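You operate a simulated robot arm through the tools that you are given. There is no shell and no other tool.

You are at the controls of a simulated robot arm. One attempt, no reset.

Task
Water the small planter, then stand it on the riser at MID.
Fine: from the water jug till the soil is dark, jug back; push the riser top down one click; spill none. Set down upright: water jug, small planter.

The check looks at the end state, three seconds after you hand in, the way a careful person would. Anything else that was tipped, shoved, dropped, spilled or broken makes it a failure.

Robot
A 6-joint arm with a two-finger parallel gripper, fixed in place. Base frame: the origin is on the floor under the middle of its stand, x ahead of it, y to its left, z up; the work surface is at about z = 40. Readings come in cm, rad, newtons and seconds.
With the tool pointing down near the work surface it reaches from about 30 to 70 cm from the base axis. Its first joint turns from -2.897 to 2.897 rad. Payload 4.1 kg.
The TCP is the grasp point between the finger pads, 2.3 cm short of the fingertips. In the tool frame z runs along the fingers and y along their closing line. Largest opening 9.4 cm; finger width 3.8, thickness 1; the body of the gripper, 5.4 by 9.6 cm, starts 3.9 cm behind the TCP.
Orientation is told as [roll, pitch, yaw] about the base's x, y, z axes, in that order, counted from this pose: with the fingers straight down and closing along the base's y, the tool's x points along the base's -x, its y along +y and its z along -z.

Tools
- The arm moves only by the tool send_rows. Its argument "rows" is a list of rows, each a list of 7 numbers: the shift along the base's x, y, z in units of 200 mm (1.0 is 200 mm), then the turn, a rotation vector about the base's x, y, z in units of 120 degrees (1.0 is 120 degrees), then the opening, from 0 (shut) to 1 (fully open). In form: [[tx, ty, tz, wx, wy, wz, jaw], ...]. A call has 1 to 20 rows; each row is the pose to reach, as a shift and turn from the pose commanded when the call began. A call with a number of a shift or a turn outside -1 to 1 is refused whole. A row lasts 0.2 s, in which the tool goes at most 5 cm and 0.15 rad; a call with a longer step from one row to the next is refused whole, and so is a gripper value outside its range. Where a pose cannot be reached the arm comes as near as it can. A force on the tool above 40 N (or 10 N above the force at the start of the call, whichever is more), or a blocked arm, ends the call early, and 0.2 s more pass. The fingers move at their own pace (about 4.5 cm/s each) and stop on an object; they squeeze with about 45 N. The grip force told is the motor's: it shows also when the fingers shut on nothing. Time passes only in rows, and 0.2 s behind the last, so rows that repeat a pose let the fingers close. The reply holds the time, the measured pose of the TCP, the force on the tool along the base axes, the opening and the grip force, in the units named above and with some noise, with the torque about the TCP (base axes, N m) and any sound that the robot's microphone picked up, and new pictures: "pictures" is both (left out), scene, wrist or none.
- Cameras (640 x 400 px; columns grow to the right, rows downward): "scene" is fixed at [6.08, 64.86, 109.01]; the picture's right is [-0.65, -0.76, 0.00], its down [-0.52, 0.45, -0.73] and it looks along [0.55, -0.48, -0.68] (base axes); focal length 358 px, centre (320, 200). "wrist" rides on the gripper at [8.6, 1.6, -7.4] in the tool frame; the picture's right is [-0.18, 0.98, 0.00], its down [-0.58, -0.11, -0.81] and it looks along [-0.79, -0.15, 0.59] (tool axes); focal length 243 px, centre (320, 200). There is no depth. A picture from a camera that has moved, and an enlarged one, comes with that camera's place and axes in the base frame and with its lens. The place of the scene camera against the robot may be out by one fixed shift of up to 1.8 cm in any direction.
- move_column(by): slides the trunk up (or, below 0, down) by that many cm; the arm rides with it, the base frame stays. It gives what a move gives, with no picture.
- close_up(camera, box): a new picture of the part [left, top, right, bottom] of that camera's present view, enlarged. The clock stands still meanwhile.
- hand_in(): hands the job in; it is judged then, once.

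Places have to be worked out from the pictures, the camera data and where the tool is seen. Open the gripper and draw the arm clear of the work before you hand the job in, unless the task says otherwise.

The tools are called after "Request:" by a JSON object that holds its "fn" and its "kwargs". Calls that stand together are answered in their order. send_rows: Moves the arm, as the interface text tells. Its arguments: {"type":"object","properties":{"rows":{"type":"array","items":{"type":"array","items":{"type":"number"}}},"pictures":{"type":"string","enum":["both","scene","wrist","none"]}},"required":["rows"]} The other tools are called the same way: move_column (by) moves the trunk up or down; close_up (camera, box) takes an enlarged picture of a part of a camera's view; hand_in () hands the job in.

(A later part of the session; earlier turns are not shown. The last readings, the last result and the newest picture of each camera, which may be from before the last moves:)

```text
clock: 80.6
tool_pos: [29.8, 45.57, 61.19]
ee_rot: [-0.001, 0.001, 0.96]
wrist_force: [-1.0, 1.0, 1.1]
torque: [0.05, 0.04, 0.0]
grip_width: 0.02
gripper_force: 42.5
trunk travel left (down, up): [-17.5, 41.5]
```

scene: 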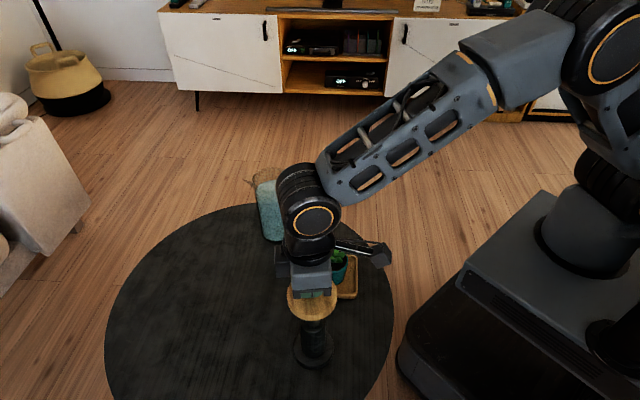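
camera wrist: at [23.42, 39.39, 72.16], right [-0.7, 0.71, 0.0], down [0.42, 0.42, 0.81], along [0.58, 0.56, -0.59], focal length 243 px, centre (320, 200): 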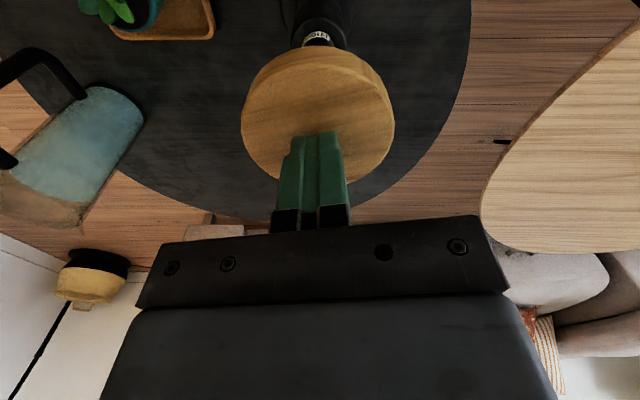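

Request:
{"fn": "send_rows", "kwargs": {"rows": [[0, 0, -0.006, 0, 0, 0, 0], [0, 0, -0.012, 0, 0, 0, 0]], "pictures": "scene"}}

Request:
{"fn": "close_up", "kwargs": {"camera": "scene", "box": [260, 220, 388, 380]}}

```text
clock: 81.2
tool_pos: [29.74, 45.55, 60.83]
ee_rot: [0.0, -0.001, 0.963]
wrist_force: [-1.0, -0.5, 0.0]
torque: [-0.03, -0.04, 0.01]
grip_width: 0.0
gripper_force: 42.5
trunk travel left (down, up): [-17.5, 41.5]
```

scene: 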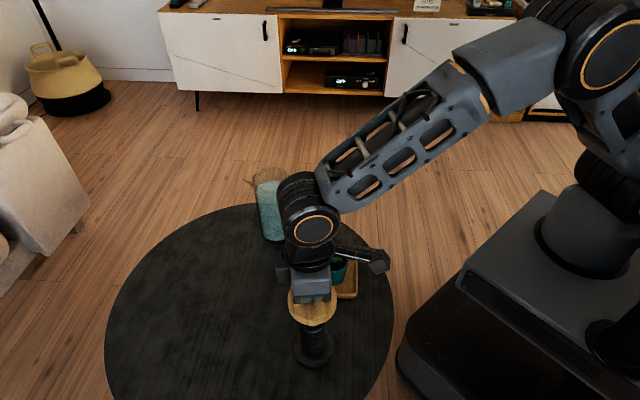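

```text
2.50 times, centred on (324, 300) of scene
camera zoom: at [6.08, 64.86, 109.01], right [-0.65, -0.76, 0.0], down [-0.52, 0.45, -0.73], along [0.55, -0.48, -0.68], focal length 896 px, centre (310, -50)
```

zoom: 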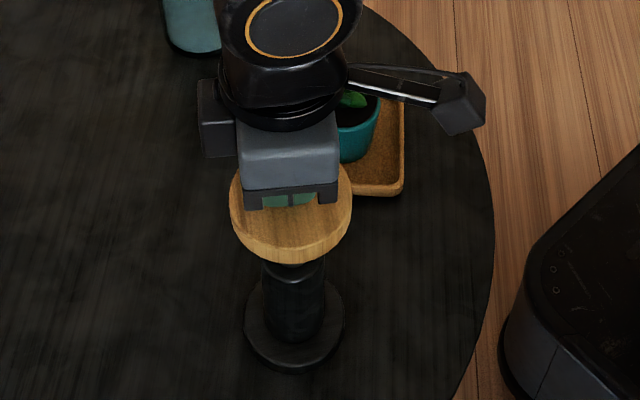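

The force fell to zero, so the detent may be drawing the top down. I follow with another small step.

Request:
{"fn": "send_rows", "kwargs": {"rows": [[0, 0, -0.006, 0, 0, 0, 0], [0, 0, -0.012, 0, 0, 0, 0]], "pictures": "wrist"}}

Request:
{"fn": "close_up", "kwargs": {"camera": "wrist", "box": [230, 0, 410, 200]}}

```text
clock: 81.8
tool_pos: [29.75, 45.47, 60.75]
ee_rot: [0.0, 0.001, 0.961]
wrist_force: [0.1, -0.6, 0.2]
torque: [0.01, 0.0, -0.01]
grip_width: 0.0
gripper_force: 42.8
trunk travel left (down, up): [-17.5, 41.5]
camera wrist: at [23.44, 39.43, 68.17], right [-0.7, 0.71, 0.0], down [0.42, 0.41, 0.81], along [0.58, 0.56, -0.59], focal length 243 px, centre (320, 200)
```

wrist: 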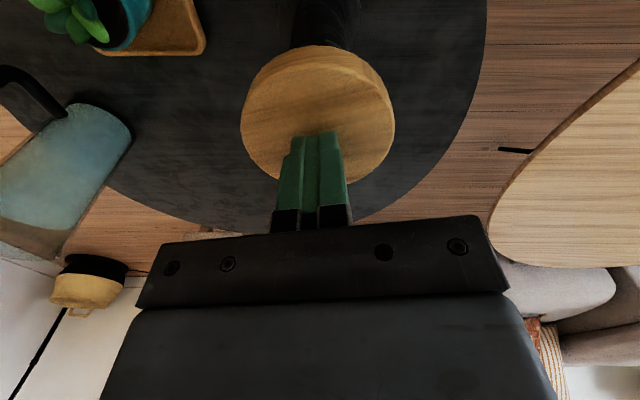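

```text
2.00 times, centred on (320, 100) of wrist
camera zoom: at [23.44, 39.43, 68.17], right [-0.7, 0.71, 0.0], down [0.42, 0.41, 0.81], along [0.58, 0.56, -0.59], focal length 485 px, centre (320, 400)
```

zoom: 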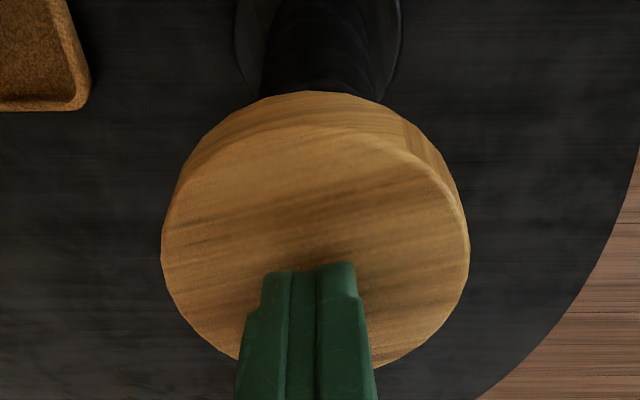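

The force is zero and the disc now looks about 1 cm below the fingertips, so it seems to have dropped into its next stop by itself. I raise the hand and look at the tube's label.

Request:
{"fn": "send_rows", "kwargs": {"rows": [[0, 0, 0.05, 0, 0, 0, 0], [0, 0, 0.15, 0, 0, 0, 0], [0, 0, 0.3, 0, 0, 0, 0], [0, 0, 0.45, 0, 0, 0, 0], [0, 0, 0.6, 0, 0, 0, 0.5], [0, 0, 0.6, 0, 0, 0, 1]], "pictures": "both"}}

Request:
{"fn": "close_up", "kwargs": {"camera": "scene", "box": [260, 250, 388, 380]}}

Request:
{"fn": "close_up", "kwargs": {"camera": "wrist", "box": [220, 0, 420, 160]}}

```text
clock: 83.2
tool_pos: [29.85, 45.53, 72.81]
ee_rot: [0.001, 0.0, 0.961]
wrist_force: [-0.4, 0.1, 1.0]
torque: [-0.01, -0.04, 0.0]
grip_width: 4.96
gripper_force: 0.1
trunk travel left (down, up): [-17.5, 41.5]
camera wrist: at [23.46, 39.45, 80.23], right [-0.7, 0.71, 0.0], down [0.42, 0.41, 0.81], along [0.58, 0.57, -0.59], focal length 243 px, centre (320, 200)
```

scene: 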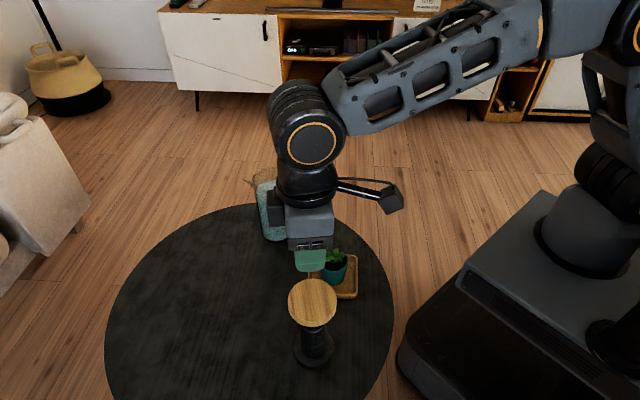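
wrist: 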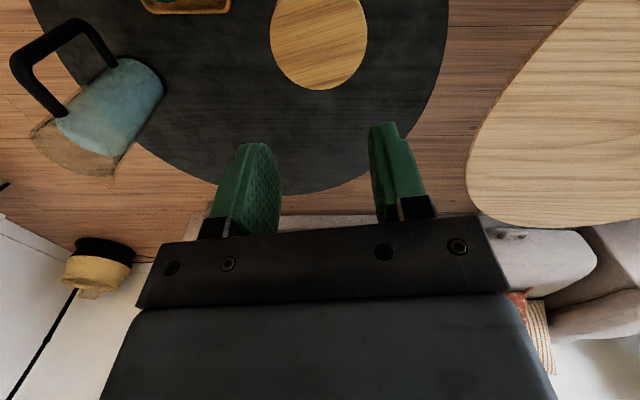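

```text
3.08 times, centred on (324, 315) of scene
camera zoom: at [6.08, 64.86, 109.01], right [-0.65, -0.76, 0.0], down [-0.52, 0.45, -0.73], along [0.55, -0.48, -0.68], focal length 1102 px, centre (308, -154)
```

zoom: 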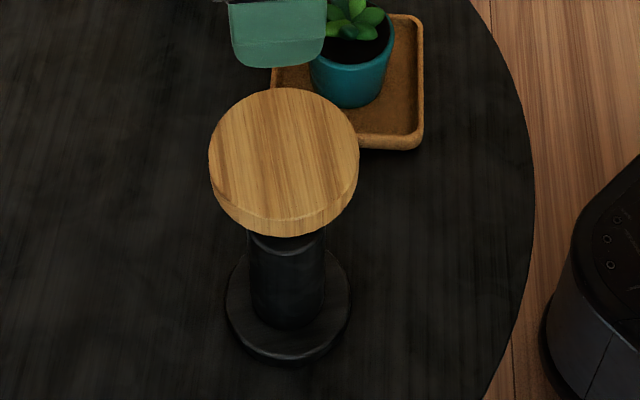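

```text
2.50 times, centred on (320, 80) of wrist
camera zoom: at [23.46, 39.45, 80.23], right [-0.7, 0.71, 0.0], down [0.42, 0.41, 0.81], along [0.58, 0.57, -0.59], focal length 606 px, centre (320, 500)
```

zoom: 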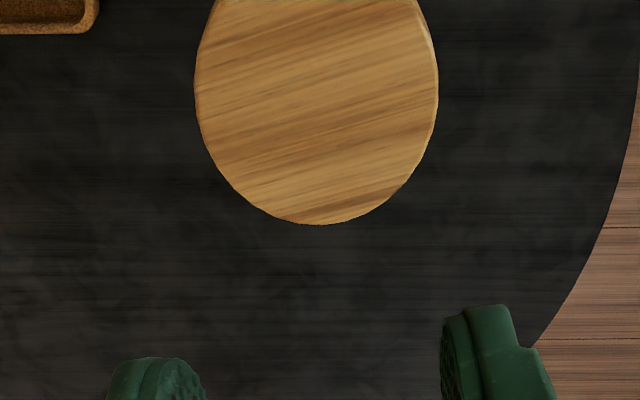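

Now the disc top measures z≈57.6, four centimetres lower, which equals the label spacing. I move to a spot facing the label side to confirm it reads MID.

Request:
{"fn": "send_rows", "kwargs": {"rows": [[-0.06, -0.1, 0, 0, 0, 0.025, 1], [-0.13, -0.22, 0, 0, 0, 0.05, 1], [-0.2, -0.34, 0, 0, 0, 0.075, 1], [-0.27, -0.46, -0.06, 0, 0, 0.1, 1], [-0.34, -0.58, -0.15, 0, 0, 0.125, 1], [-0.4, -0.705, -0.28, 0, 0, 0.1375, 1], [-0.4, -0.705, -0.41, 0, 0, 0.1375, 1], [-0.4, -0.705, -0.41, 0, 0, 0.1375, 1]], "pictures": "wrist"}}

Request:
{"fn": "close_up", "kwargs": {"camera": "wrist", "box": [260, 100, 400, 220]}}

```text
clock: 85.0
tool_pos: [21.78, 31.47, 64.5]
ee_rot: [0.001, -0.001, 1.249]
wrist_force: [0.1, 0.9, 0.6]
torque: [0.01, -0.02, 0.01]
grip_width: 9.38
gripper_force: 0.1
trunk travel left (down, up): [-17.5, 41.5]
camera wrist: at [17.46, 23.79, 71.95], right [-0.87, 0.48, 0.0], down [0.29, 0.52, 0.81], along [0.39, 0.71, -0.59], focal length 243 px, centre (320, 200)
```

wrist: 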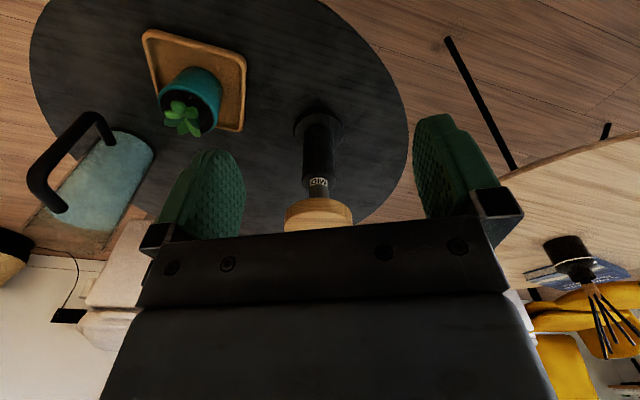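

```text
3.33 times, centred on (330, 160) of wrist
camera zoom: at [17.46, 23.79, 71.95], right [-0.87, 0.48, 0.0], down [0.29, 0.52, 0.81], along [0.39, 0.71, -0.59], focal length 809 px, centre (287, 333)
```

zoom: 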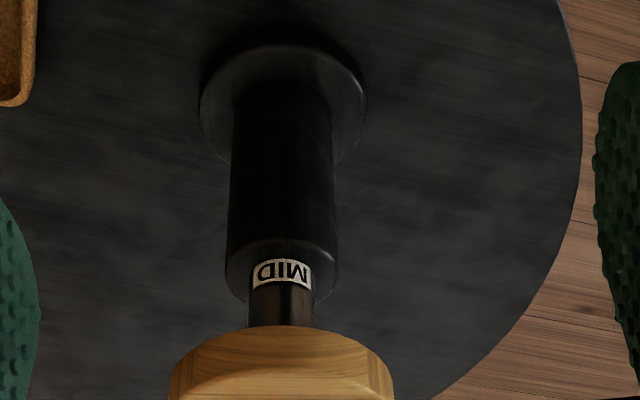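

The tube reads MID at the collar, so the riser is at MID. Now I move above the planter to centre on it for the grasp.

Request:
{"fn": "send_rows", "kwargs": {"rows": [[0.1, 0, 0, 0, 0, -0.025, 1], [0.25, -0.01, 0, 0, 0, -0.05, 1], [0.4, -0.015, 0, 0, 0, -0.075, 1], [0.55, -0.02, 0, 0, 0, -0.1, 1], [0.7, -0.025, -0.02, 0, 0, -0.12, 1], [0.8, -0.03, -0.05, 0, 0, -0.1375, 1], [0.856, -0.03, -0.075, 0, 0, -0.1375, 1], [0.856, -0.03, -0.075, 0, 0, -0.1375, 1]], "pictures": "both"}}

Request:
{"fn": "close_up", "kwargs": {"camera": "wrist", "box": [220, 0, 420, 160]}}

```text
clock: 86.8
tool_pos: [38.93, 30.87, 62.85]
ee_rot: [0.0, 0.0, 0.961]
wrist_force: [-0.2, 0.6, -0.5]
torque: [-0.01, -0.02, 0.02]
grip_width: 9.38
gripper_force: 0.1
trunk travel left (down, up): [-17.5, 41.5]
camera wrist: at [32.56, 24.73, 70.38], right [-0.7, 0.71, 0.0], down [0.42, 0.41, 0.81], along [0.58, 0.57, -0.59], focal length 243 px, centre (320, 200)
```

scene: 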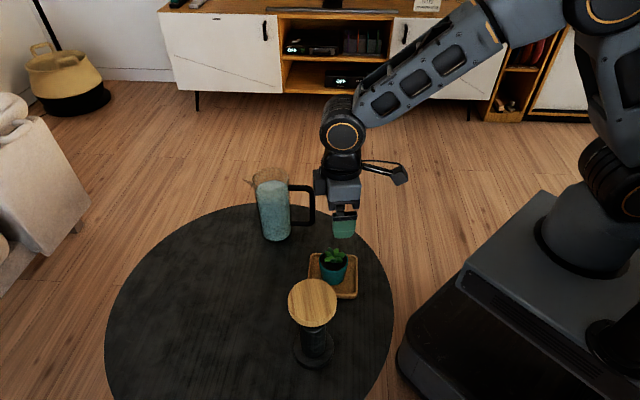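
wrist: 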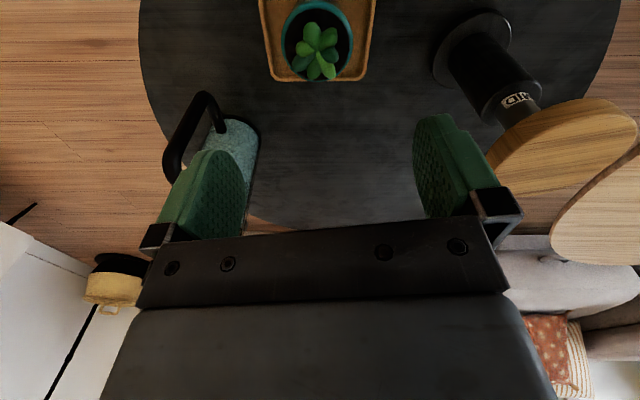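

```text
2.50 times, centred on (320, 80) of wrist
camera zoom: at [32.56, 24.73, 70.38], right [-0.7, 0.71, 0.0], down [0.42, 0.41, 0.81], along [0.58, 0.57, -0.59], focal length 606 px, centre (320, 500)
```

zoom: 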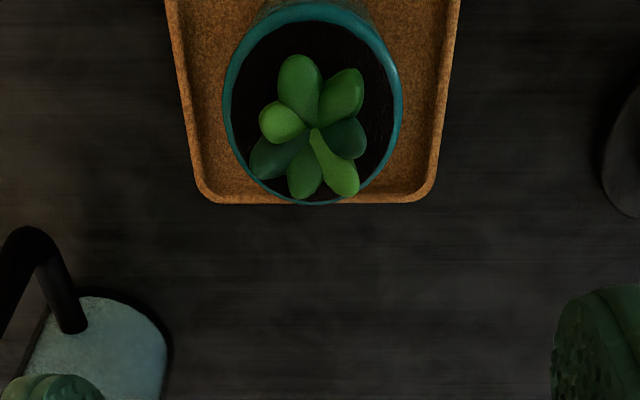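

The planter is about 0.26 cm to one side and 0.5 cm further out than the tool axis. I correct that and descend to just above the leaves for a check.

Request:
{"fn": "send_rows", "kwargs": {"rows": [[0.01, 0.006, -0.08, 0, 0, 0, 1], [0.02, 0.012, -0.18, 0, 0, 0, 1], [0.0265, 0.0155, -0.28, 0, 0, 0, 1], [0.0265, 0.0155, -0.38, 0, 0, 0, 1], [0.0265, 0.0155, -0.46, 0, 0, 0, 1], [0.0265, 0.0155, -0.54, 0, 0, 0, 1], [0.0265, 0.0155, -0.6, 0, 0, 0, 1], [0.0265, 0.0155, -0.64, 0, 0, 0, 1], [0.0265, 0.0155, -0.64, 0, 0, 0, 1]], "pictures": "both"}}

Request:
{"fn": "close_up", "kwargs": {"camera": "wrist", "box": [200, 50, 440, 230]}}

Request:
{"fn": "close_up", "kwargs": {"camera": "scene", "box": [290, 200, 390, 310]}}

```text
clock: 88.8
tool_pos: [39.45, 31.2, 50.29]
ee_rot: [-0.001, 0.001, 0.961]
wrist_force: [0.2, -0.4, 0.1]
torque: [-0.02, 0.0, 0.0]
grip_width: 9.39
gripper_force: 0.0
trunk travel left (down, up): [-17.5, 41.5]
camera wrist: at [33.1, 25.04, 57.64], right [-0.7, 0.71, 0.0], down [0.42, 0.41, 0.81], along [0.58, 0.57, -0.59], focal length 243 px, centre (320, 200)
```

scene: 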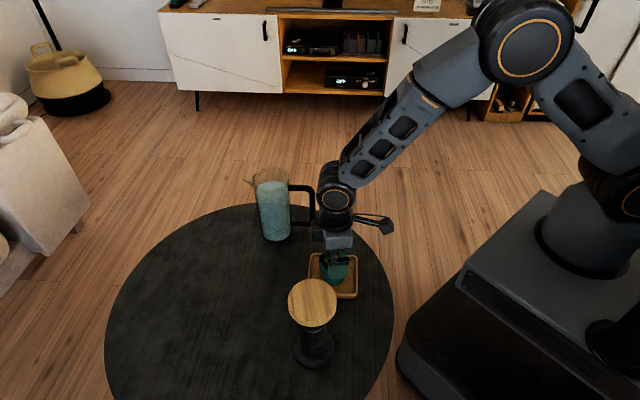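
wrist: 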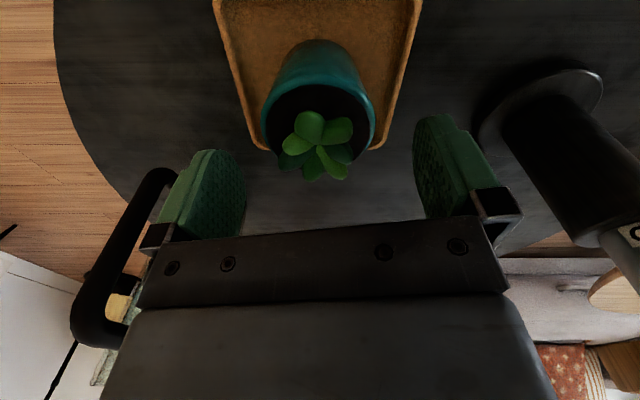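

```text
2.22 times, centred on (320, 140) of wrist
camera zoom: at [33.1, 25.04, 57.64], right [-0.7, 0.71, 0.0], down [0.42, 0.41, 0.81], along [0.58, 0.57, -0.59], focal length 539 px, centre (320, 333)
```

zoom: 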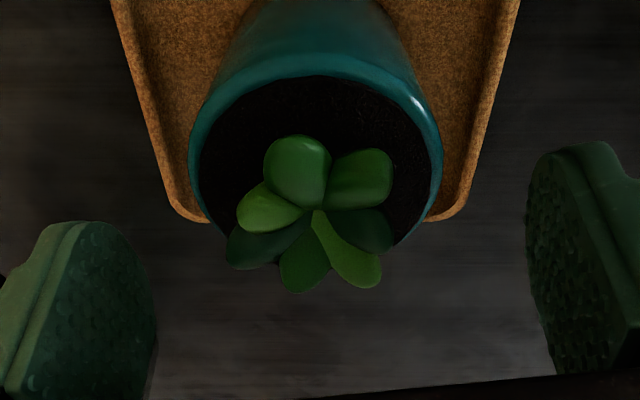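

```text
3.64 times, centred on (340, 255) of scene
camera zoom: at [6.08, 64.86, 109.01], right [-0.65, -0.76, 0.0], down [-0.52, 0.45, -0.73], along [0.55, -0.48, -0.68], focal length 1303 px, centre (247, 0)
```

zoom: 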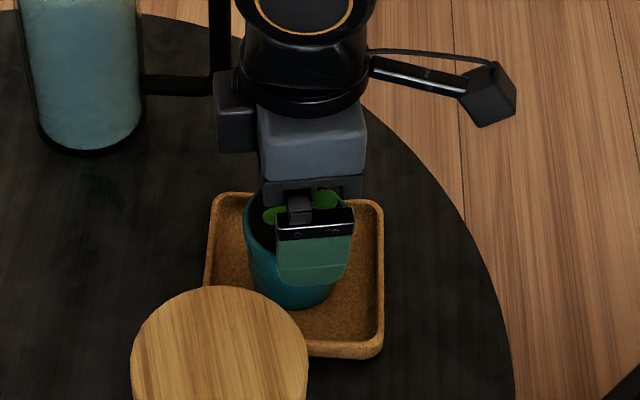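

The planter is centred between the fingers. I descend slowly to z≈47 so the pads meet the rim while the palm stays above the leaves.

Request:
{"fn": "send_rows", "kwargs": {"rows": [[0.004, -0.003, -0.03, 0, 0, 0, 1], [0.004, -0.003, -0.06, 0, 0, 0, 1], [0.004, -0.003, -0.09, 0, 0, 0, 1], [0.004, -0.003, -0.12, 0, 0, 0, 1], [0.004, -0.003, -0.145, 0, 0, 0, 1], [0.004, -0.003, -0.165, 0, 0, 0, 1], [0.004, -0.003, -0.165, 0, 0, 0, 1]], "pictures": "both"}}

Request:
{"fn": "close_up", "kwargs": {"camera": "wrist", "box": [200, 70, 440, 230]}}

Request:
{"fn": "close_up", "kwargs": {"camera": "scene", "box": [290, 200, 390, 310]}}

```text
clock: 90.4
tool_pos: [39.62, 31.05, 47.05]
ee_rot: [0.002, 0.0, 0.962]
wrist_force: [-0.3, -0.2, 0.1]
torque: [-0.02, -0.02, 0.02]
grip_width: 9.41
gripper_force: 0.0
trunk travel left (down, up): [-17.5, 41.5]
camera wrist: at [33.21, 24.98, 54.39], right [-0.7, 0.71, 0.0], down [0.42, 0.41, 0.81], along [0.58, 0.57, -0.59], focal length 243 px, centre (320, 200)
```

scene: 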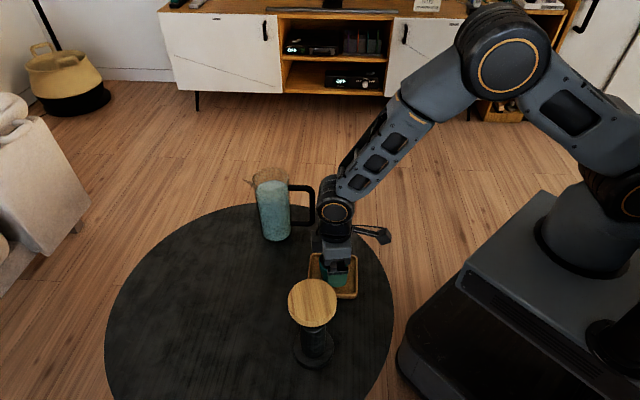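
wrist: 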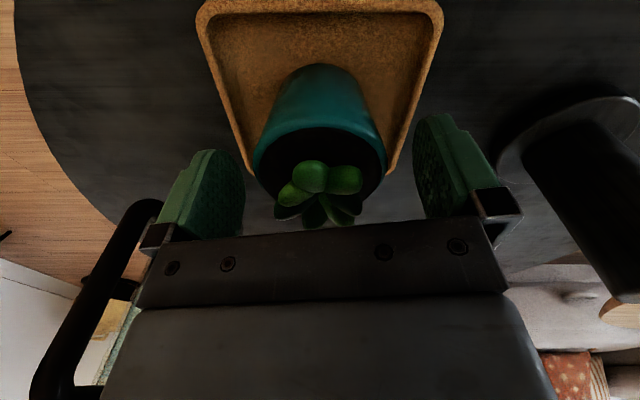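

```text
2.50 times, centred on (320, 150) of wrist
camera zoom: at [33.21, 24.98, 54.39], right [-0.7, 0.71, 0.0], down [0.42, 0.41, 0.81], along [0.58, 0.57, -0.59], focal length 606 px, centre (320, 325)
```

zoom: 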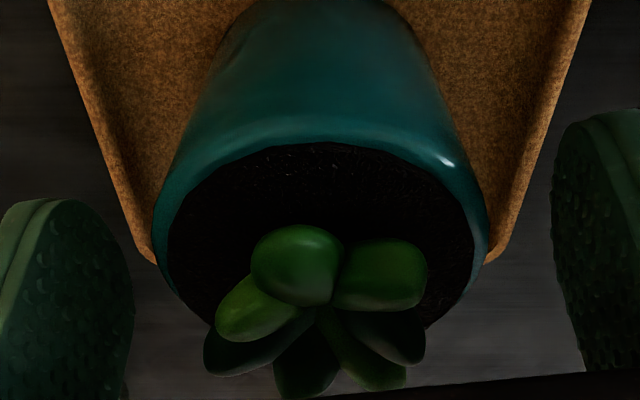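

```text
3.64 times, centred on (340, 255) of scene
camera zoom: at [6.08, 64.86, 109.01], right [-0.65, -0.76, 0.0], down [-0.52, 0.45, -0.73], along [0.55, -0.48, -0.68], focal length 1303 px, centre (247, 0)
```

zoom: 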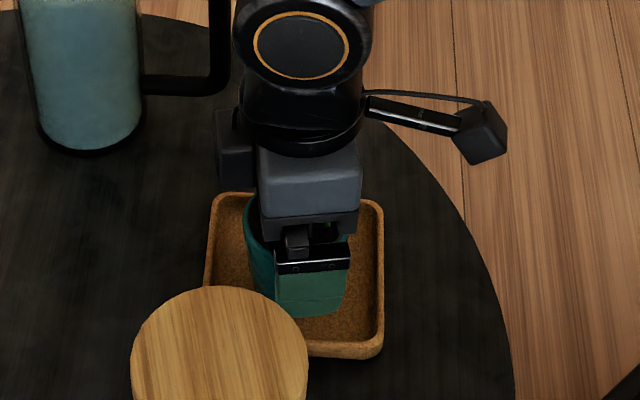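

The rim is level with the grasp point and centred, no contact yet. I close on the planter.

Request:
{"fn": "send_rows", "kwargs": {"rows": [[0, 0, 0, 0, 0, 0, 0.85], [0, 0, 0, 0, 0, 0, 0.72], [0, 0, 0, 0, 0, 0, 0.6], [0, 0, 0, 0, 0, 0, 0.4], [0, 0, 0, 0, 0, 0, 0.2], [0, 0, 0, 0, 0, 0, 0.2]], "pictures": "wrist"}}

Request:
{"fn": "close_up", "kwargs": {"camera": "wrist", "box": [200, 70, 440, 230]}}

```text
clock: 91.8
tool_pos: [39.54, 31.08, 46.91]
ee_rot: [0.0, 0.001, 0.962]
wrist_force: [0.3, 0.9, 1.0]
torque: [0.02, 0.0, -0.03]
grip_width: 6.47
gripper_force: 44.8
trunk travel left (down, up): [-17.5, 41.5]
camera wrist: at [33.21, 24.97, 54.4], right [-0.7, 0.71, 0.0], down [0.42, 0.41, 0.81], along [0.58, 0.57, -0.59], focal length 243 px, centre (320, 200)
```

wrist: 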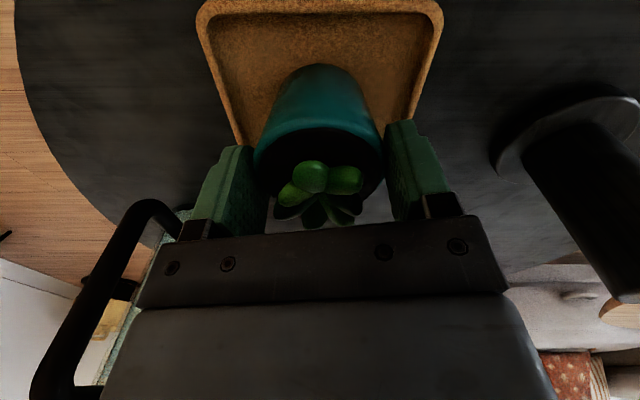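

```text
2.50 times, centred on (320, 150) of wrist
camera zoom: at [33.21, 24.97, 54.4], right [-0.7, 0.71, 0.0], down [0.42, 0.41, 0.81], along [0.58, 0.57, -0.59], focal length 606 px, centre (320, 325)
```

zoom: 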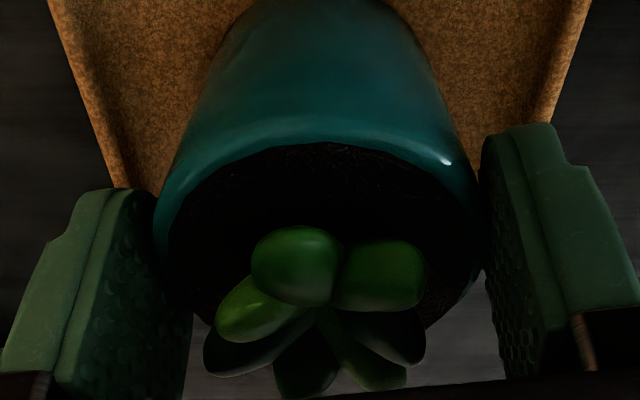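

Gripped at 6.47 cm. I lift gently by 2 cm and check the weight.

Request:
{"fn": "send_rows", "kwargs": {"rows": [[0, 0, 0.01, 0, 0, 0, 0.2], [0, 0, 0.025, 0, 0, 0, 0.2], [0, 0, 0.045, 0, 0, 0, 0.2], [0, 0, 0.07, 0, 0, 0, 0.2], [0, 0, 0.09, 0, 0, 0, 0.2], [0, 0, 0.1, 0, 0, 0, 0.2], [0, 0, 0.1, 0, 0, 0, 0.2]], "pictures": "both"}}

Request:
{"fn": "close_up", "kwargs": {"camera": "scene", "box": [290, 200, 390, 310]}}

```text
clock: 93.4
tool_pos: [39.45, 31.14, 48.91]
ee_rot: [0.001, -0.001, 0.961]
wrist_force: [0.3, 0.8, -1.7]
torque: [-0.02, -0.02, -0.01]
grip_width: 6.46
gripper_force: 45.3
trunk travel left (down, up): [-17.5, 41.5]
camera wrist: at [33.18, 24.98, 56.41], right [-0.7, 0.71, 0.0], down [0.42, 0.41, 0.81], along [0.57, 0.57, -0.59], focal length 243 px, centre (320, 200)
```

scene: 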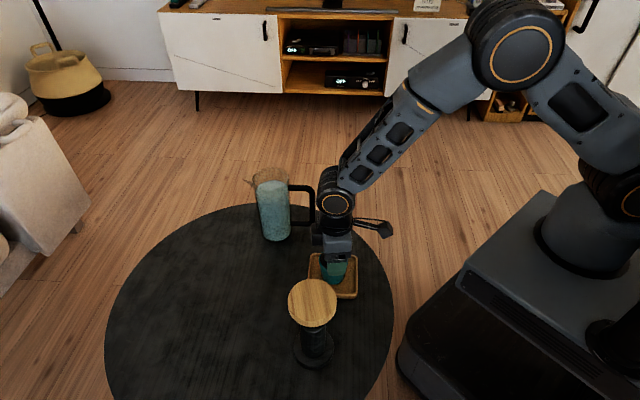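
wrist: 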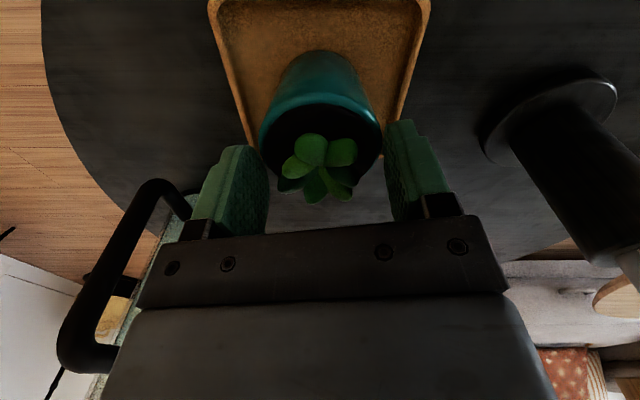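

```text
3.64 times, centred on (340, 255) of scene
camera zoom: at [6.08, 64.86, 109.01], right [-0.65, -0.76, 0.0], down [-0.52, 0.45, -0.73], along [0.55, -0.48, -0.68], focal length 1303 px, centre (247, 0)
```

zoom: 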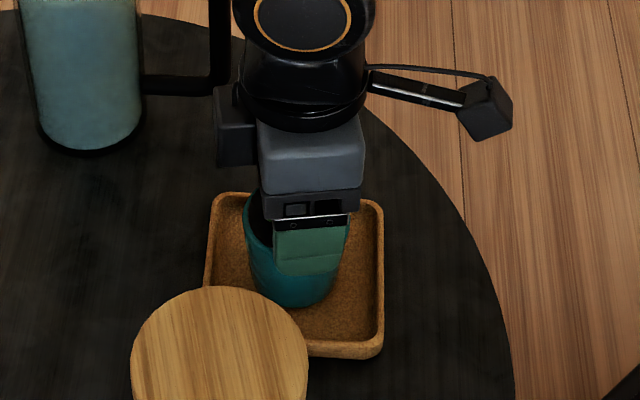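

The pot's rim looks farther from the hand than before, so it may have slipped in the fingers. I look closely before doing anything else.

Request:
{"fn": "close_up", "kwargs": {"camera": "wrist", "box": [200, 30, 440, 230]}}

Request:
{"fn": "close_up", "kwargs": {"camera": "scene", "box": [310, 240, 370, 300]}}

```text
2.00 times, centred on (320, 130) of wrist
camera zoom: at [33.18, 24.98, 56.41], right [-0.7, 0.71, 0.0], down [0.42, 0.41, 0.81], along [0.57, 0.57, -0.59], focal length 485 px, centre (320, 340)
```

zoom: 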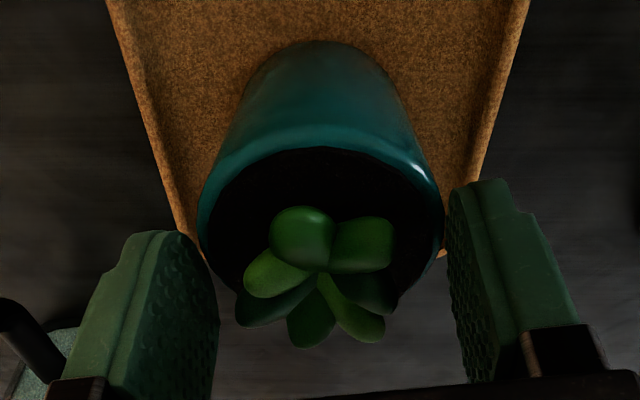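

```text
6.67 times, centred on (340, 270) of scene
camera zoom: at [6.08, 64.86, 109.01], right [-0.65, -0.76, 0.0], down [-0.52, 0.45, -0.73], along [0.55, -0.48, -0.68], focal length 2388 px, centre (187, -267)
```

zoom: 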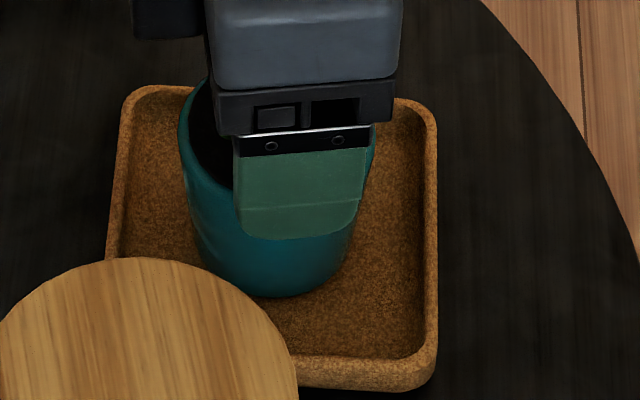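

The pot stayed on its tray while the fingers slid up along it. The leaves only reach about z 49, so I open slightly, go lower to z≈45.7 for a deeper grip, and try again with care.

Request:
{"fn": "send_rows", "kwargs": {"rows": [[0, 0, 0, 0, 0, 0, 0.75], [0, 0, 0, 0, 0, 0, 0.85], [0, 0, 0, 0, 0, 0, 0.85], [0, 0, -0.03, 0, 0, 0, 0.85], [0, 0, -0.06, 0, 0, 0, 0.85], [0, 0, -0.09, 0, 0, 0, 0.85], [0, 0, -0.12, 0, 0, 0, 0.85], [0, 0, -0.14, 0, 0, 0, 0.85], [0, 0, -0.155, 0, 0, 0, 0.85], [0, 0, -0.16, 0, 0, 0, 0.85], [0, 0, -0.16, 0, 0, 0, 0.85]], "pictures": "both"}}

Request:
{"fn": "close_up", "kwargs": {"camera": "wrist", "box": [200, 70, 440, 230]}}

Request:
{"fn": "close_up", "kwargs": {"camera": "scene", "box": [310, 240, 370, 300]}}

```text
clock: 95.8
tool_pos: [39.55, 31.09, 45.71]
ee_rot: [0.001, 0.0, 0.962]
wrist_force: [1.1, 0.2, 0.0]
torque: [0.02, 0.02, 0.0]
grip_width: 7.99
gripper_force: 0.1
trunk travel left (down, up): [-17.5, 41.5]
camera wrist: at [33.18, 24.98, 53.17], right [-0.7, 0.71, 0.0], down [0.42, 0.41, 0.81], along [0.58, 0.57, -0.59], focal length 243 px, centre (320, 200)
```

scene: 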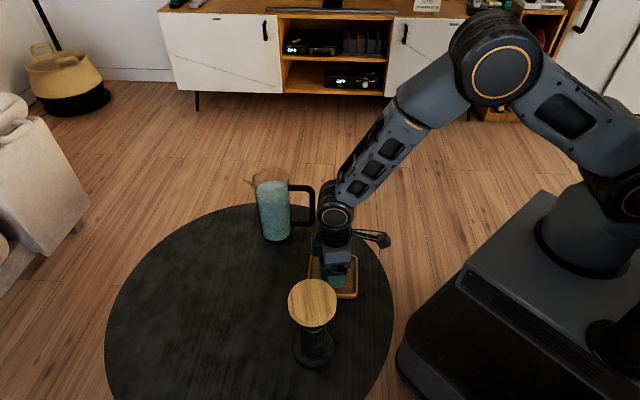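
wrist: 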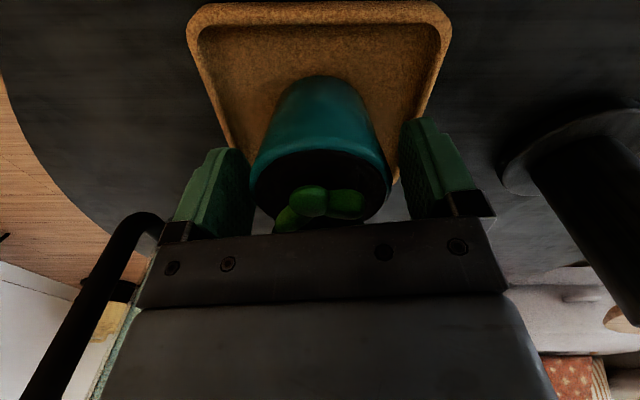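

```text
2.50 times, centred on (320, 150) of wrist
camera zoom: at [33.18, 24.98, 53.17], right [-0.7, 0.71, 0.0], down [0.42, 0.41, 0.81], along [0.58, 0.57, -0.59], focal length 606 px, centre (320, 325)
```

zoom: 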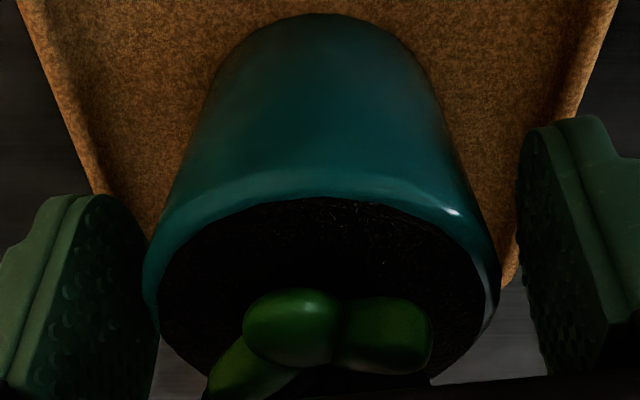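

```text
6.67 times, centred on (340, 270) of scene
camera zoom: at [6.08, 64.86, 109.01], right [-0.65, -0.76, 0.0], down [-0.52, 0.45, -0.73], along [0.55, -0.48, -0.68], focal length 2388 px, centre (187, -267)
```

zoom: 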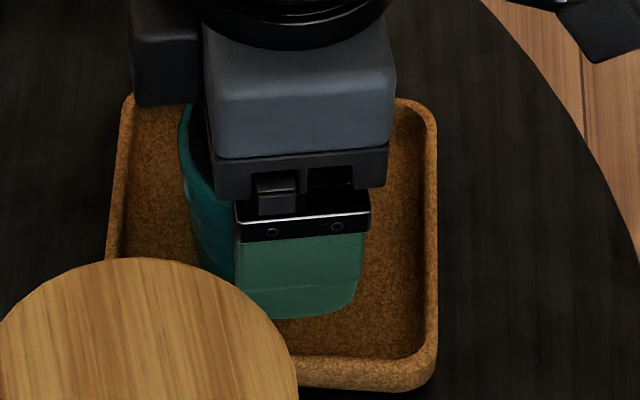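

The deeper position is clear of everything and centred. I close again with the full squeeze.

Request:
{"fn": "send_rows", "kwargs": {"rows": [[0, 0, 0, 0, 0, 0, 0.7], [0, 0, 0, 0, 0, 0, 0.5], [0, 0, 0, 0, 0, 0, 0.2], [0, 0, 0, 0, 0, 0, 0], [0, 0, 0, 0, 0, 0, 0], [0, 0, 0, 0, 0, 0, 0], [0, 0, 0, 0, 0, 0, 0]], "pictures": "none"}}

Request:
{"fn": "send_rows", "kwargs": {"rows": [[0, 0, 0.005, 0, 0, 0, 0], [0, 0, 0.01, 0, 0, 0, 0], [0, 0, 0.015, 0, 0, 0, 0], [0, 0, 0.02, 0, 0, 0, 0], [0, 0, 0.02, 0, 0, 0, 0]], "pictures": "both"}}

Request:
{"fn": "close_up", "kwargs": {"camera": "wrist", "box": [200, 70, 440, 230]}}

Request:
{"fn": "close_up", "kwargs": {"camera": "scene", "box": [310, 240, 370, 300]}}

```text
clock: 97.4
tool_pos: [39.59, 30.99, 45.66]
ee_rot: [0.0, -0.001, 0.962]
wrist_force: [0.8, 0.2, -0.2]
torque: [-0.03, -0.03, -0.02]
grip_width: 6.42
gripper_force: 44.7
trunk travel left (down, up): [-17.5, 41.5]
```

```text
clock: 98.6
tool_pos: [39.49, 31.15, 46.12]
ee_rot: [0.001, 0.001, 0.963]
wrist_force: [-0.8, 0.5, -2.0]
torque: [0.01, 0.01, -0.02]
grip_width: 6.42
gripper_force: 44.9
trunk travel left (down, up): [-17.5, 41.5]
camera wrist: at [33.15, 24.99, 53.58], right [-0.7, 0.71, 0.0], down [0.42, 0.41, 0.81], along [0.57, 0.57, -0.59], focal length 243 px, centre (320, 200)
```

scene: 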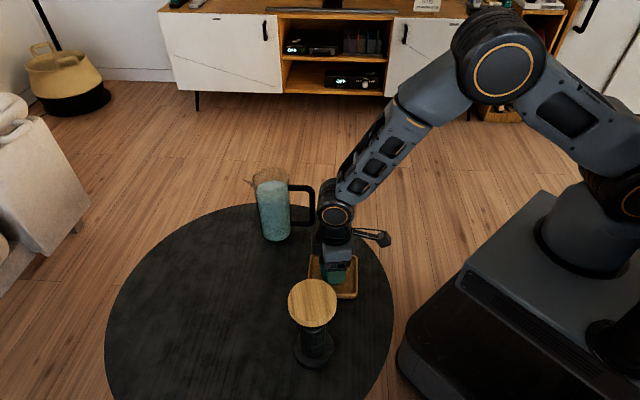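
wrist: 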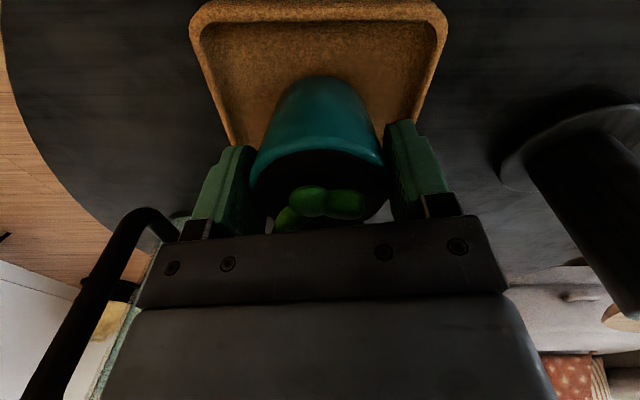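

```text
2.50 times, centred on (320, 150) of wrist
camera zoom: at [33.15, 24.99, 53.58], right [-0.7, 0.71, 0.0], down [0.42, 0.41, 0.81], along [0.57, 0.57, -0.59], focal length 606 px, centre (320, 325)
```

zoom: 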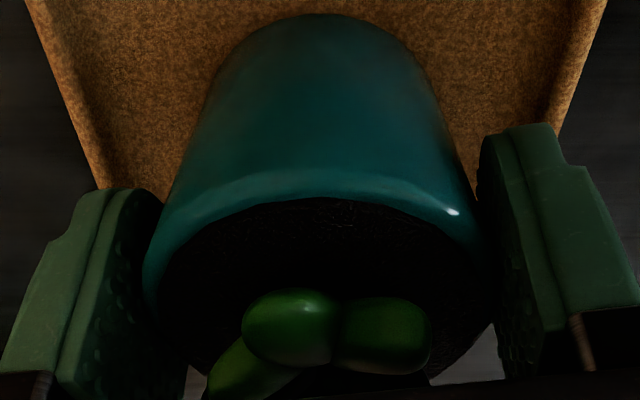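

```text
6.67 times, centred on (340, 270) of scene
camera zoom: at [6.08, 64.86, 109.01], right [-0.65, -0.76, 0.0], down [-0.52, 0.45, -0.73], along [0.55, -0.48, -0.68], focal length 2388 px, centre (187, -267)
```

zoom: 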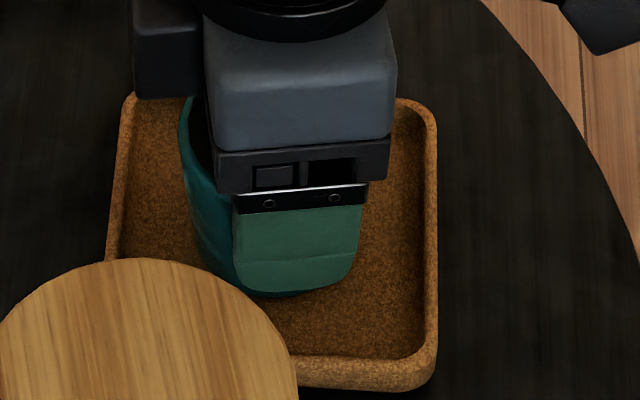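

This time the pot kept its place in the hand while rising 0.4 cm (2 N weight). I lift another centimetre slowly and check again.

Request:
{"fn": "send_rows", "kwargs": {"rows": [[0, 0, 0.006, 0, 0, 0, 0], [0, 0, 0.013, 0, 0, 0, 0], [0, 0, 0.021, 0, 0, 0, 0], [0, 0, 0.03, 0, 0, 0, 0], [0, 0, 0.04, 0, 0, 0, 0], [0, 0, 0.05, 0, 0, 0, 0], [0, 0, 0.05, 0, 0, 0, 0]], "pictures": "both"}}

Request:
{"fn": "close_up", "kwargs": {"camera": "wrist", "box": [200, 70, 440, 230]}}

Request:
{"fn": "close_up", "kwargs": {"camera": "scene", "box": [310, 240, 370, 300]}}

```text
clock: 100.2
tool_pos: [39.43, 31.22, 47.14]
ee_rot: [-0.001, 0.0, 0.962]
wrist_force: [0.1, -0.7, -2.6]
torque: [-0.02, 0.02, 0.01]
grip_width: 6.43
gripper_force: 45.1
trunk travel left (down, up): [-17.5, 41.5]
camera wrist: at [33.17, 25.02, 54.59], right [-0.7, 0.71, 0.0], down [0.42, 0.42, 0.81], along [0.57, 0.56, -0.59], focal length 243 px, centre (320, 200)
```

scene: 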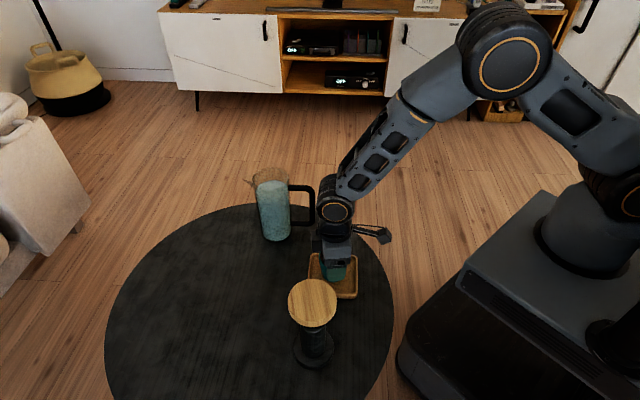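
wrist: 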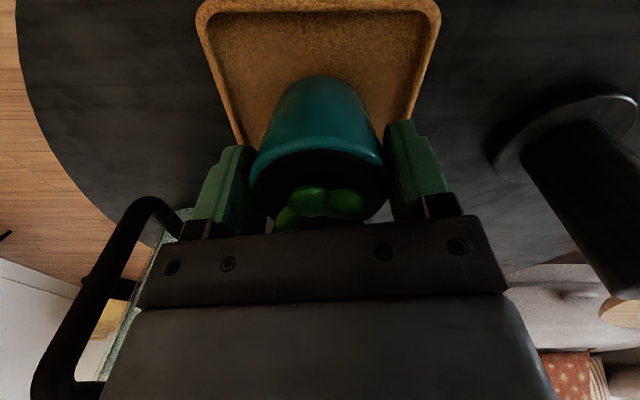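

```text
2.50 times, centred on (320, 150) of wrist
camera zoom: at [33.17, 25.02, 54.59], right [-0.7, 0.71, 0.0], down [0.42, 0.42, 0.81], along [0.57, 0.56, -0.59], focal length 606 px, centre (320, 325)
```

zoom: 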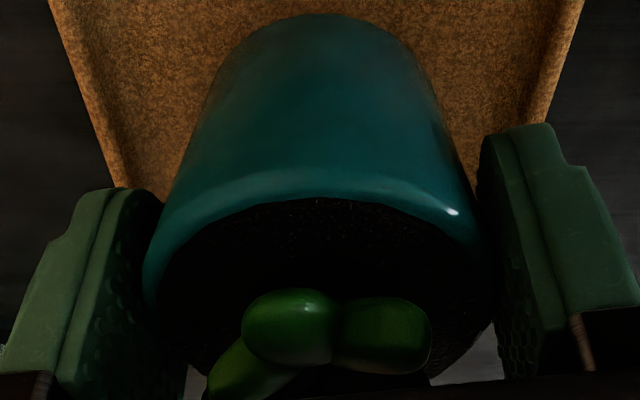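

```text
6.67 times, centred on (340, 270) of scene
camera zoom: at [6.08, 64.86, 109.01], right [-0.65, -0.76, 0.0], down [-0.52, 0.45, -0.73], along [0.55, -0.48, -0.68], focal length 2388 px, centre (187, -267)
```

zoom: 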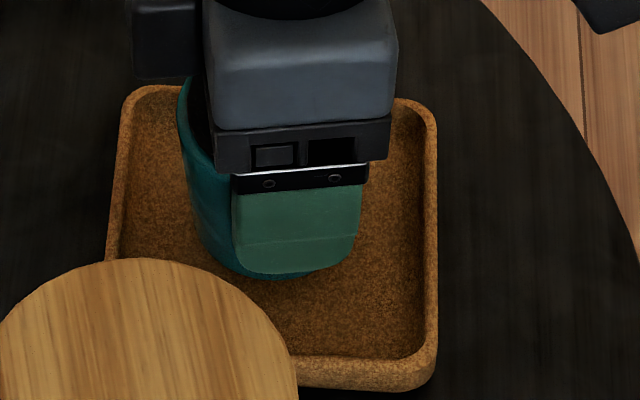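

The pot is firmly in the hand, 1.5 cm above the tray. I raise it smoothly above the riser's height.

Request:
{"fn": "send_rows", "kwargs": {"rows": [[0, 0, 0.012, 0, 0, 0, 0], [0, 0, 0.03, 0, 0, 0, 0], [0, 0, 0.055, 0, 0, 0, 0], [0, 0, 0.085, 0, 0, 0, 0], [0, 0, 0.12, 0, 0, 0, 0], [0, 0, 0.16, 0, 0, 0, 0], [0, 0, 0.2, 0, 0, 0, 0], [0, 0, 0.24, 0, 0, 0, 0], [0, 0, 0.28, 0, 0, 0, 0], [0, 0, 0.32, 0, 0, 0, 0], [0, 0, 0.36, 0, 0, 0, 0], [0, 0, 0.4, 0, 0, 0, 0], [0, 0, 0.44, 0, 0, 0, 0], [0, 0, 0.47, 0, 0, 0, 0], [0, 0, 0.49, 0, 0, 0, 0], [0, 0, 0.5, 0, 0, 0, 0], [0, 0, 0.5, 0, 0, 0, 0]], "pictures": "both"}}

Request:
{"fn": "close_up", "kwargs": {"camera": "scene", "box": [280, 160, 400, 330]}}

```text
clock: 103.8
tool_pos: [39.52, 31.12, 57.04]
ee_rot: [0.0, 0.002, 0.961]
wrist_force: [0.4, 0.2, -2.4]
torque: [-0.04, -0.03, -0.01]
grip_width: 6.43
gripper_force: 44.8
trunk travel left (down, up): [-17.5, 41.5]
camera wrist: at [33.19, 24.98, 64.58], right [-0.7, 0.71, 0.0], down [0.42, 0.41, 0.81], along [0.58, 0.57, -0.59], focal length 243 px, centre (320, 200)
```

scene: 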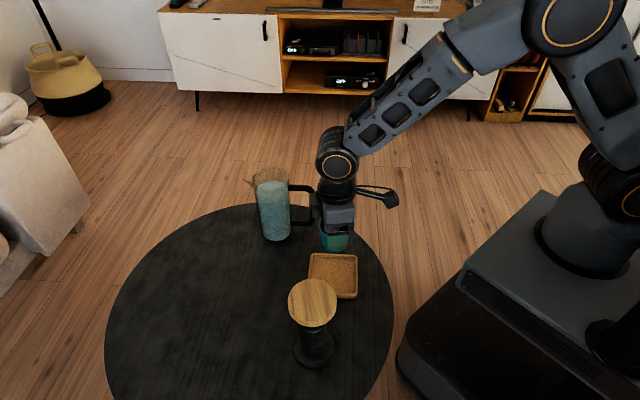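
wrist: 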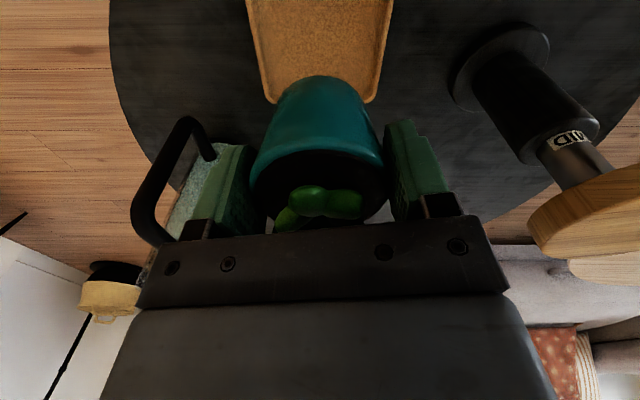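

```text
2.35 times, centred on (340, 245) of scene
camera zoom: at [6.08, 64.86, 109.01], right [-0.65, -0.76, 0.0], down [-0.52, 0.45, -0.73], along [0.55, -0.48, -0.68], focal length 843 px, centre (273, 94)
```

zoom: 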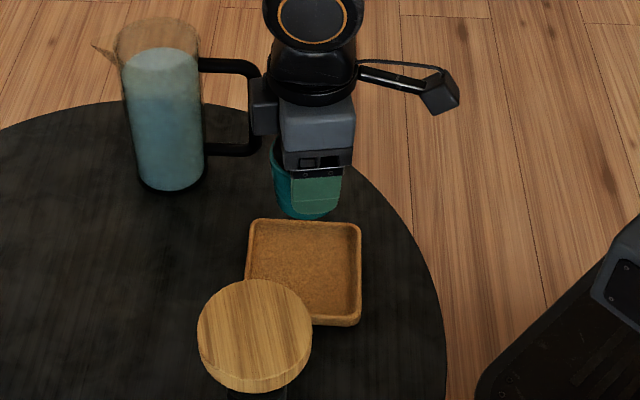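

The pot hangs steady, the tray is clean and in place, and the riser still reads MID. I rise further and carry the pot over the riser.

Request:
{"fn": "send_rows", "kwargs": {"rows": [[0, 0, 0.02, 0, 0, 0, 0], [0, 0, 0.06, 0, 0, 0, 0], [0, 0, 0.11, 0, 0, 0, 0], [0, 0, 0.17, 0, 0, 0, 0], [0, 0, 0.23, 0, 0, 0, 0], [0, 0, 0.29, 0, 0, 0, 0], [0, 0, 0.35, 0, 0, 0, 0], [0, 0, 0.41, 0, 0, 0, 0], [0, 0, 0.46, 0, 0, 0, 0], [0, 0, 0.49, 0, 0, 0, 0], [0, 0, 0.5, 0, 0, 0, 0]], "pictures": "none"}}

Request:
{"fn": "send_rows", "kwargs": {"rows": [[-0.008, 0.012, 0, 0, 0, 0, 0], [-0.022, 0.033, 0, 0, 0, 0, 0], [-0.044, 0.066, 0, 0, 0, 0, 0], [-0.075, 0.112, 0, 0, 0, 0, 0], [-0.11, 0.165, 0, 0, 0, 0, 0], [-0.15, 0.225, 0, 0, 0, 0, 0], [-0.19, 0.285, 0, 0, 0, 0, 0], [-0.23, 0.345, 0, 0, 0, 0, 0], [-0.27, 0.405, 0, 0, 0, 0, 0], [-0.31, 0.465, 0, 0, 0, 0, 0], [-0.35, 0.525, 0, 0, 0, 0, 0], [-0.39, 0.585, 0, 0, 0, 0, 0], [-0.425, 0.638, 0, 0, 0, 0, 0], [-0.453, 0.68, 0, 0, 0, 0, 0], [-0.472, 0.708, 0, 0, 0, 0, 0], [-0.481, 0.722, 0, 0, 0, 0, 0], [-0.481, 0.722, 0, 0, 0, 0, 0]], "pictures": "both"}}

Request:
{"fn": "close_up", "kwargs": {"camera": "scene", "box": [250, 220, 380, 380]}}

Request:
{"fn": "close_up", "kwargs": {"camera": "wrist", "box": [200, 0, 440, 230]}}

```text
clock: 106.2
tool_pos: [39.56, 31.08, 67.17]
ee_rot: [-0.001, -0.001, 0.963]
wrist_force: [1.0, -0.3, -2.4]
torque: [-0.02, -0.04, -0.04]
grip_width: 6.4
gripper_force: 45.1
trunk travel left (down, up): [-17.5, 41.5]
```

```text
clock: 109.8
tool_pos: [29.8, 45.66, 67.16]
ee_rot: [0.001, 0.001, 0.961]
wrist_force: [-0.4, 0.6, -2.7]
torque: [0.0, 0.0, -0.03]
grip_width: 6.39
gripper_force: 44.4
trunk travel left (down, up): [-17.5, 41.5]
camera wrist: at [23.54, 39.45, 74.6], right [-0.7, 0.71, 0.0], down [0.42, 0.42, 0.81], along [0.58, 0.56, -0.59], focal length 243 px, centre (320, 200)
```

scene: 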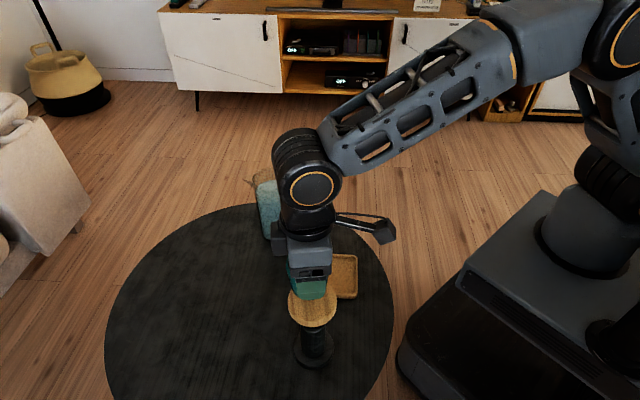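
wrist: 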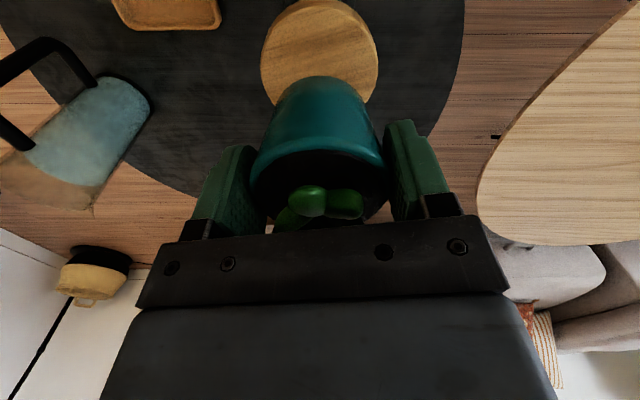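

```text
2.50 times, centred on (315, 300) of scene
camera zoom: at [6.08, 64.86, 109.01], right [-0.65, -0.76, 0.0], down [-0.52, 0.45, -0.73], along [0.55, -0.48, -0.68], focal length 896 px, centre (332, -50)
```

zoom: 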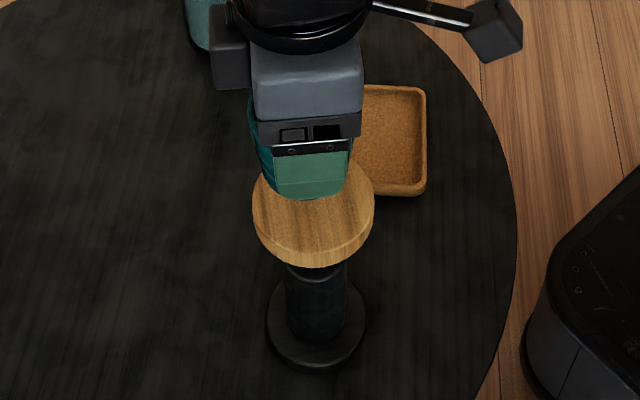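

```text
1.74 times, centred on (320, 115) of wrist
camera zoom: at [23.54, 39.45, 74.6], right [-0.7, 0.71, 0.0], down [0.42, 0.42, 0.81], along [0.58, 0.56, -0.59], focal length 422 px, centre (320, 348)
```

zoom: 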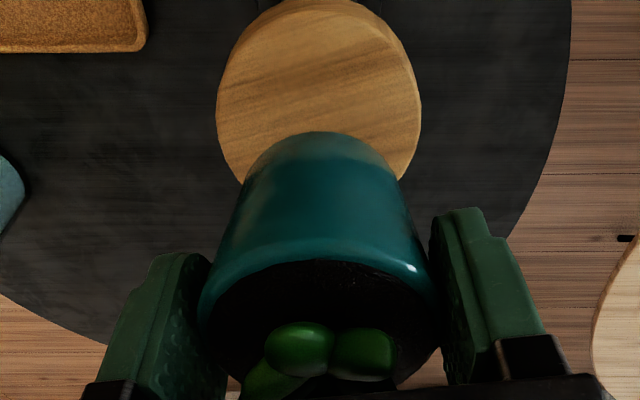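

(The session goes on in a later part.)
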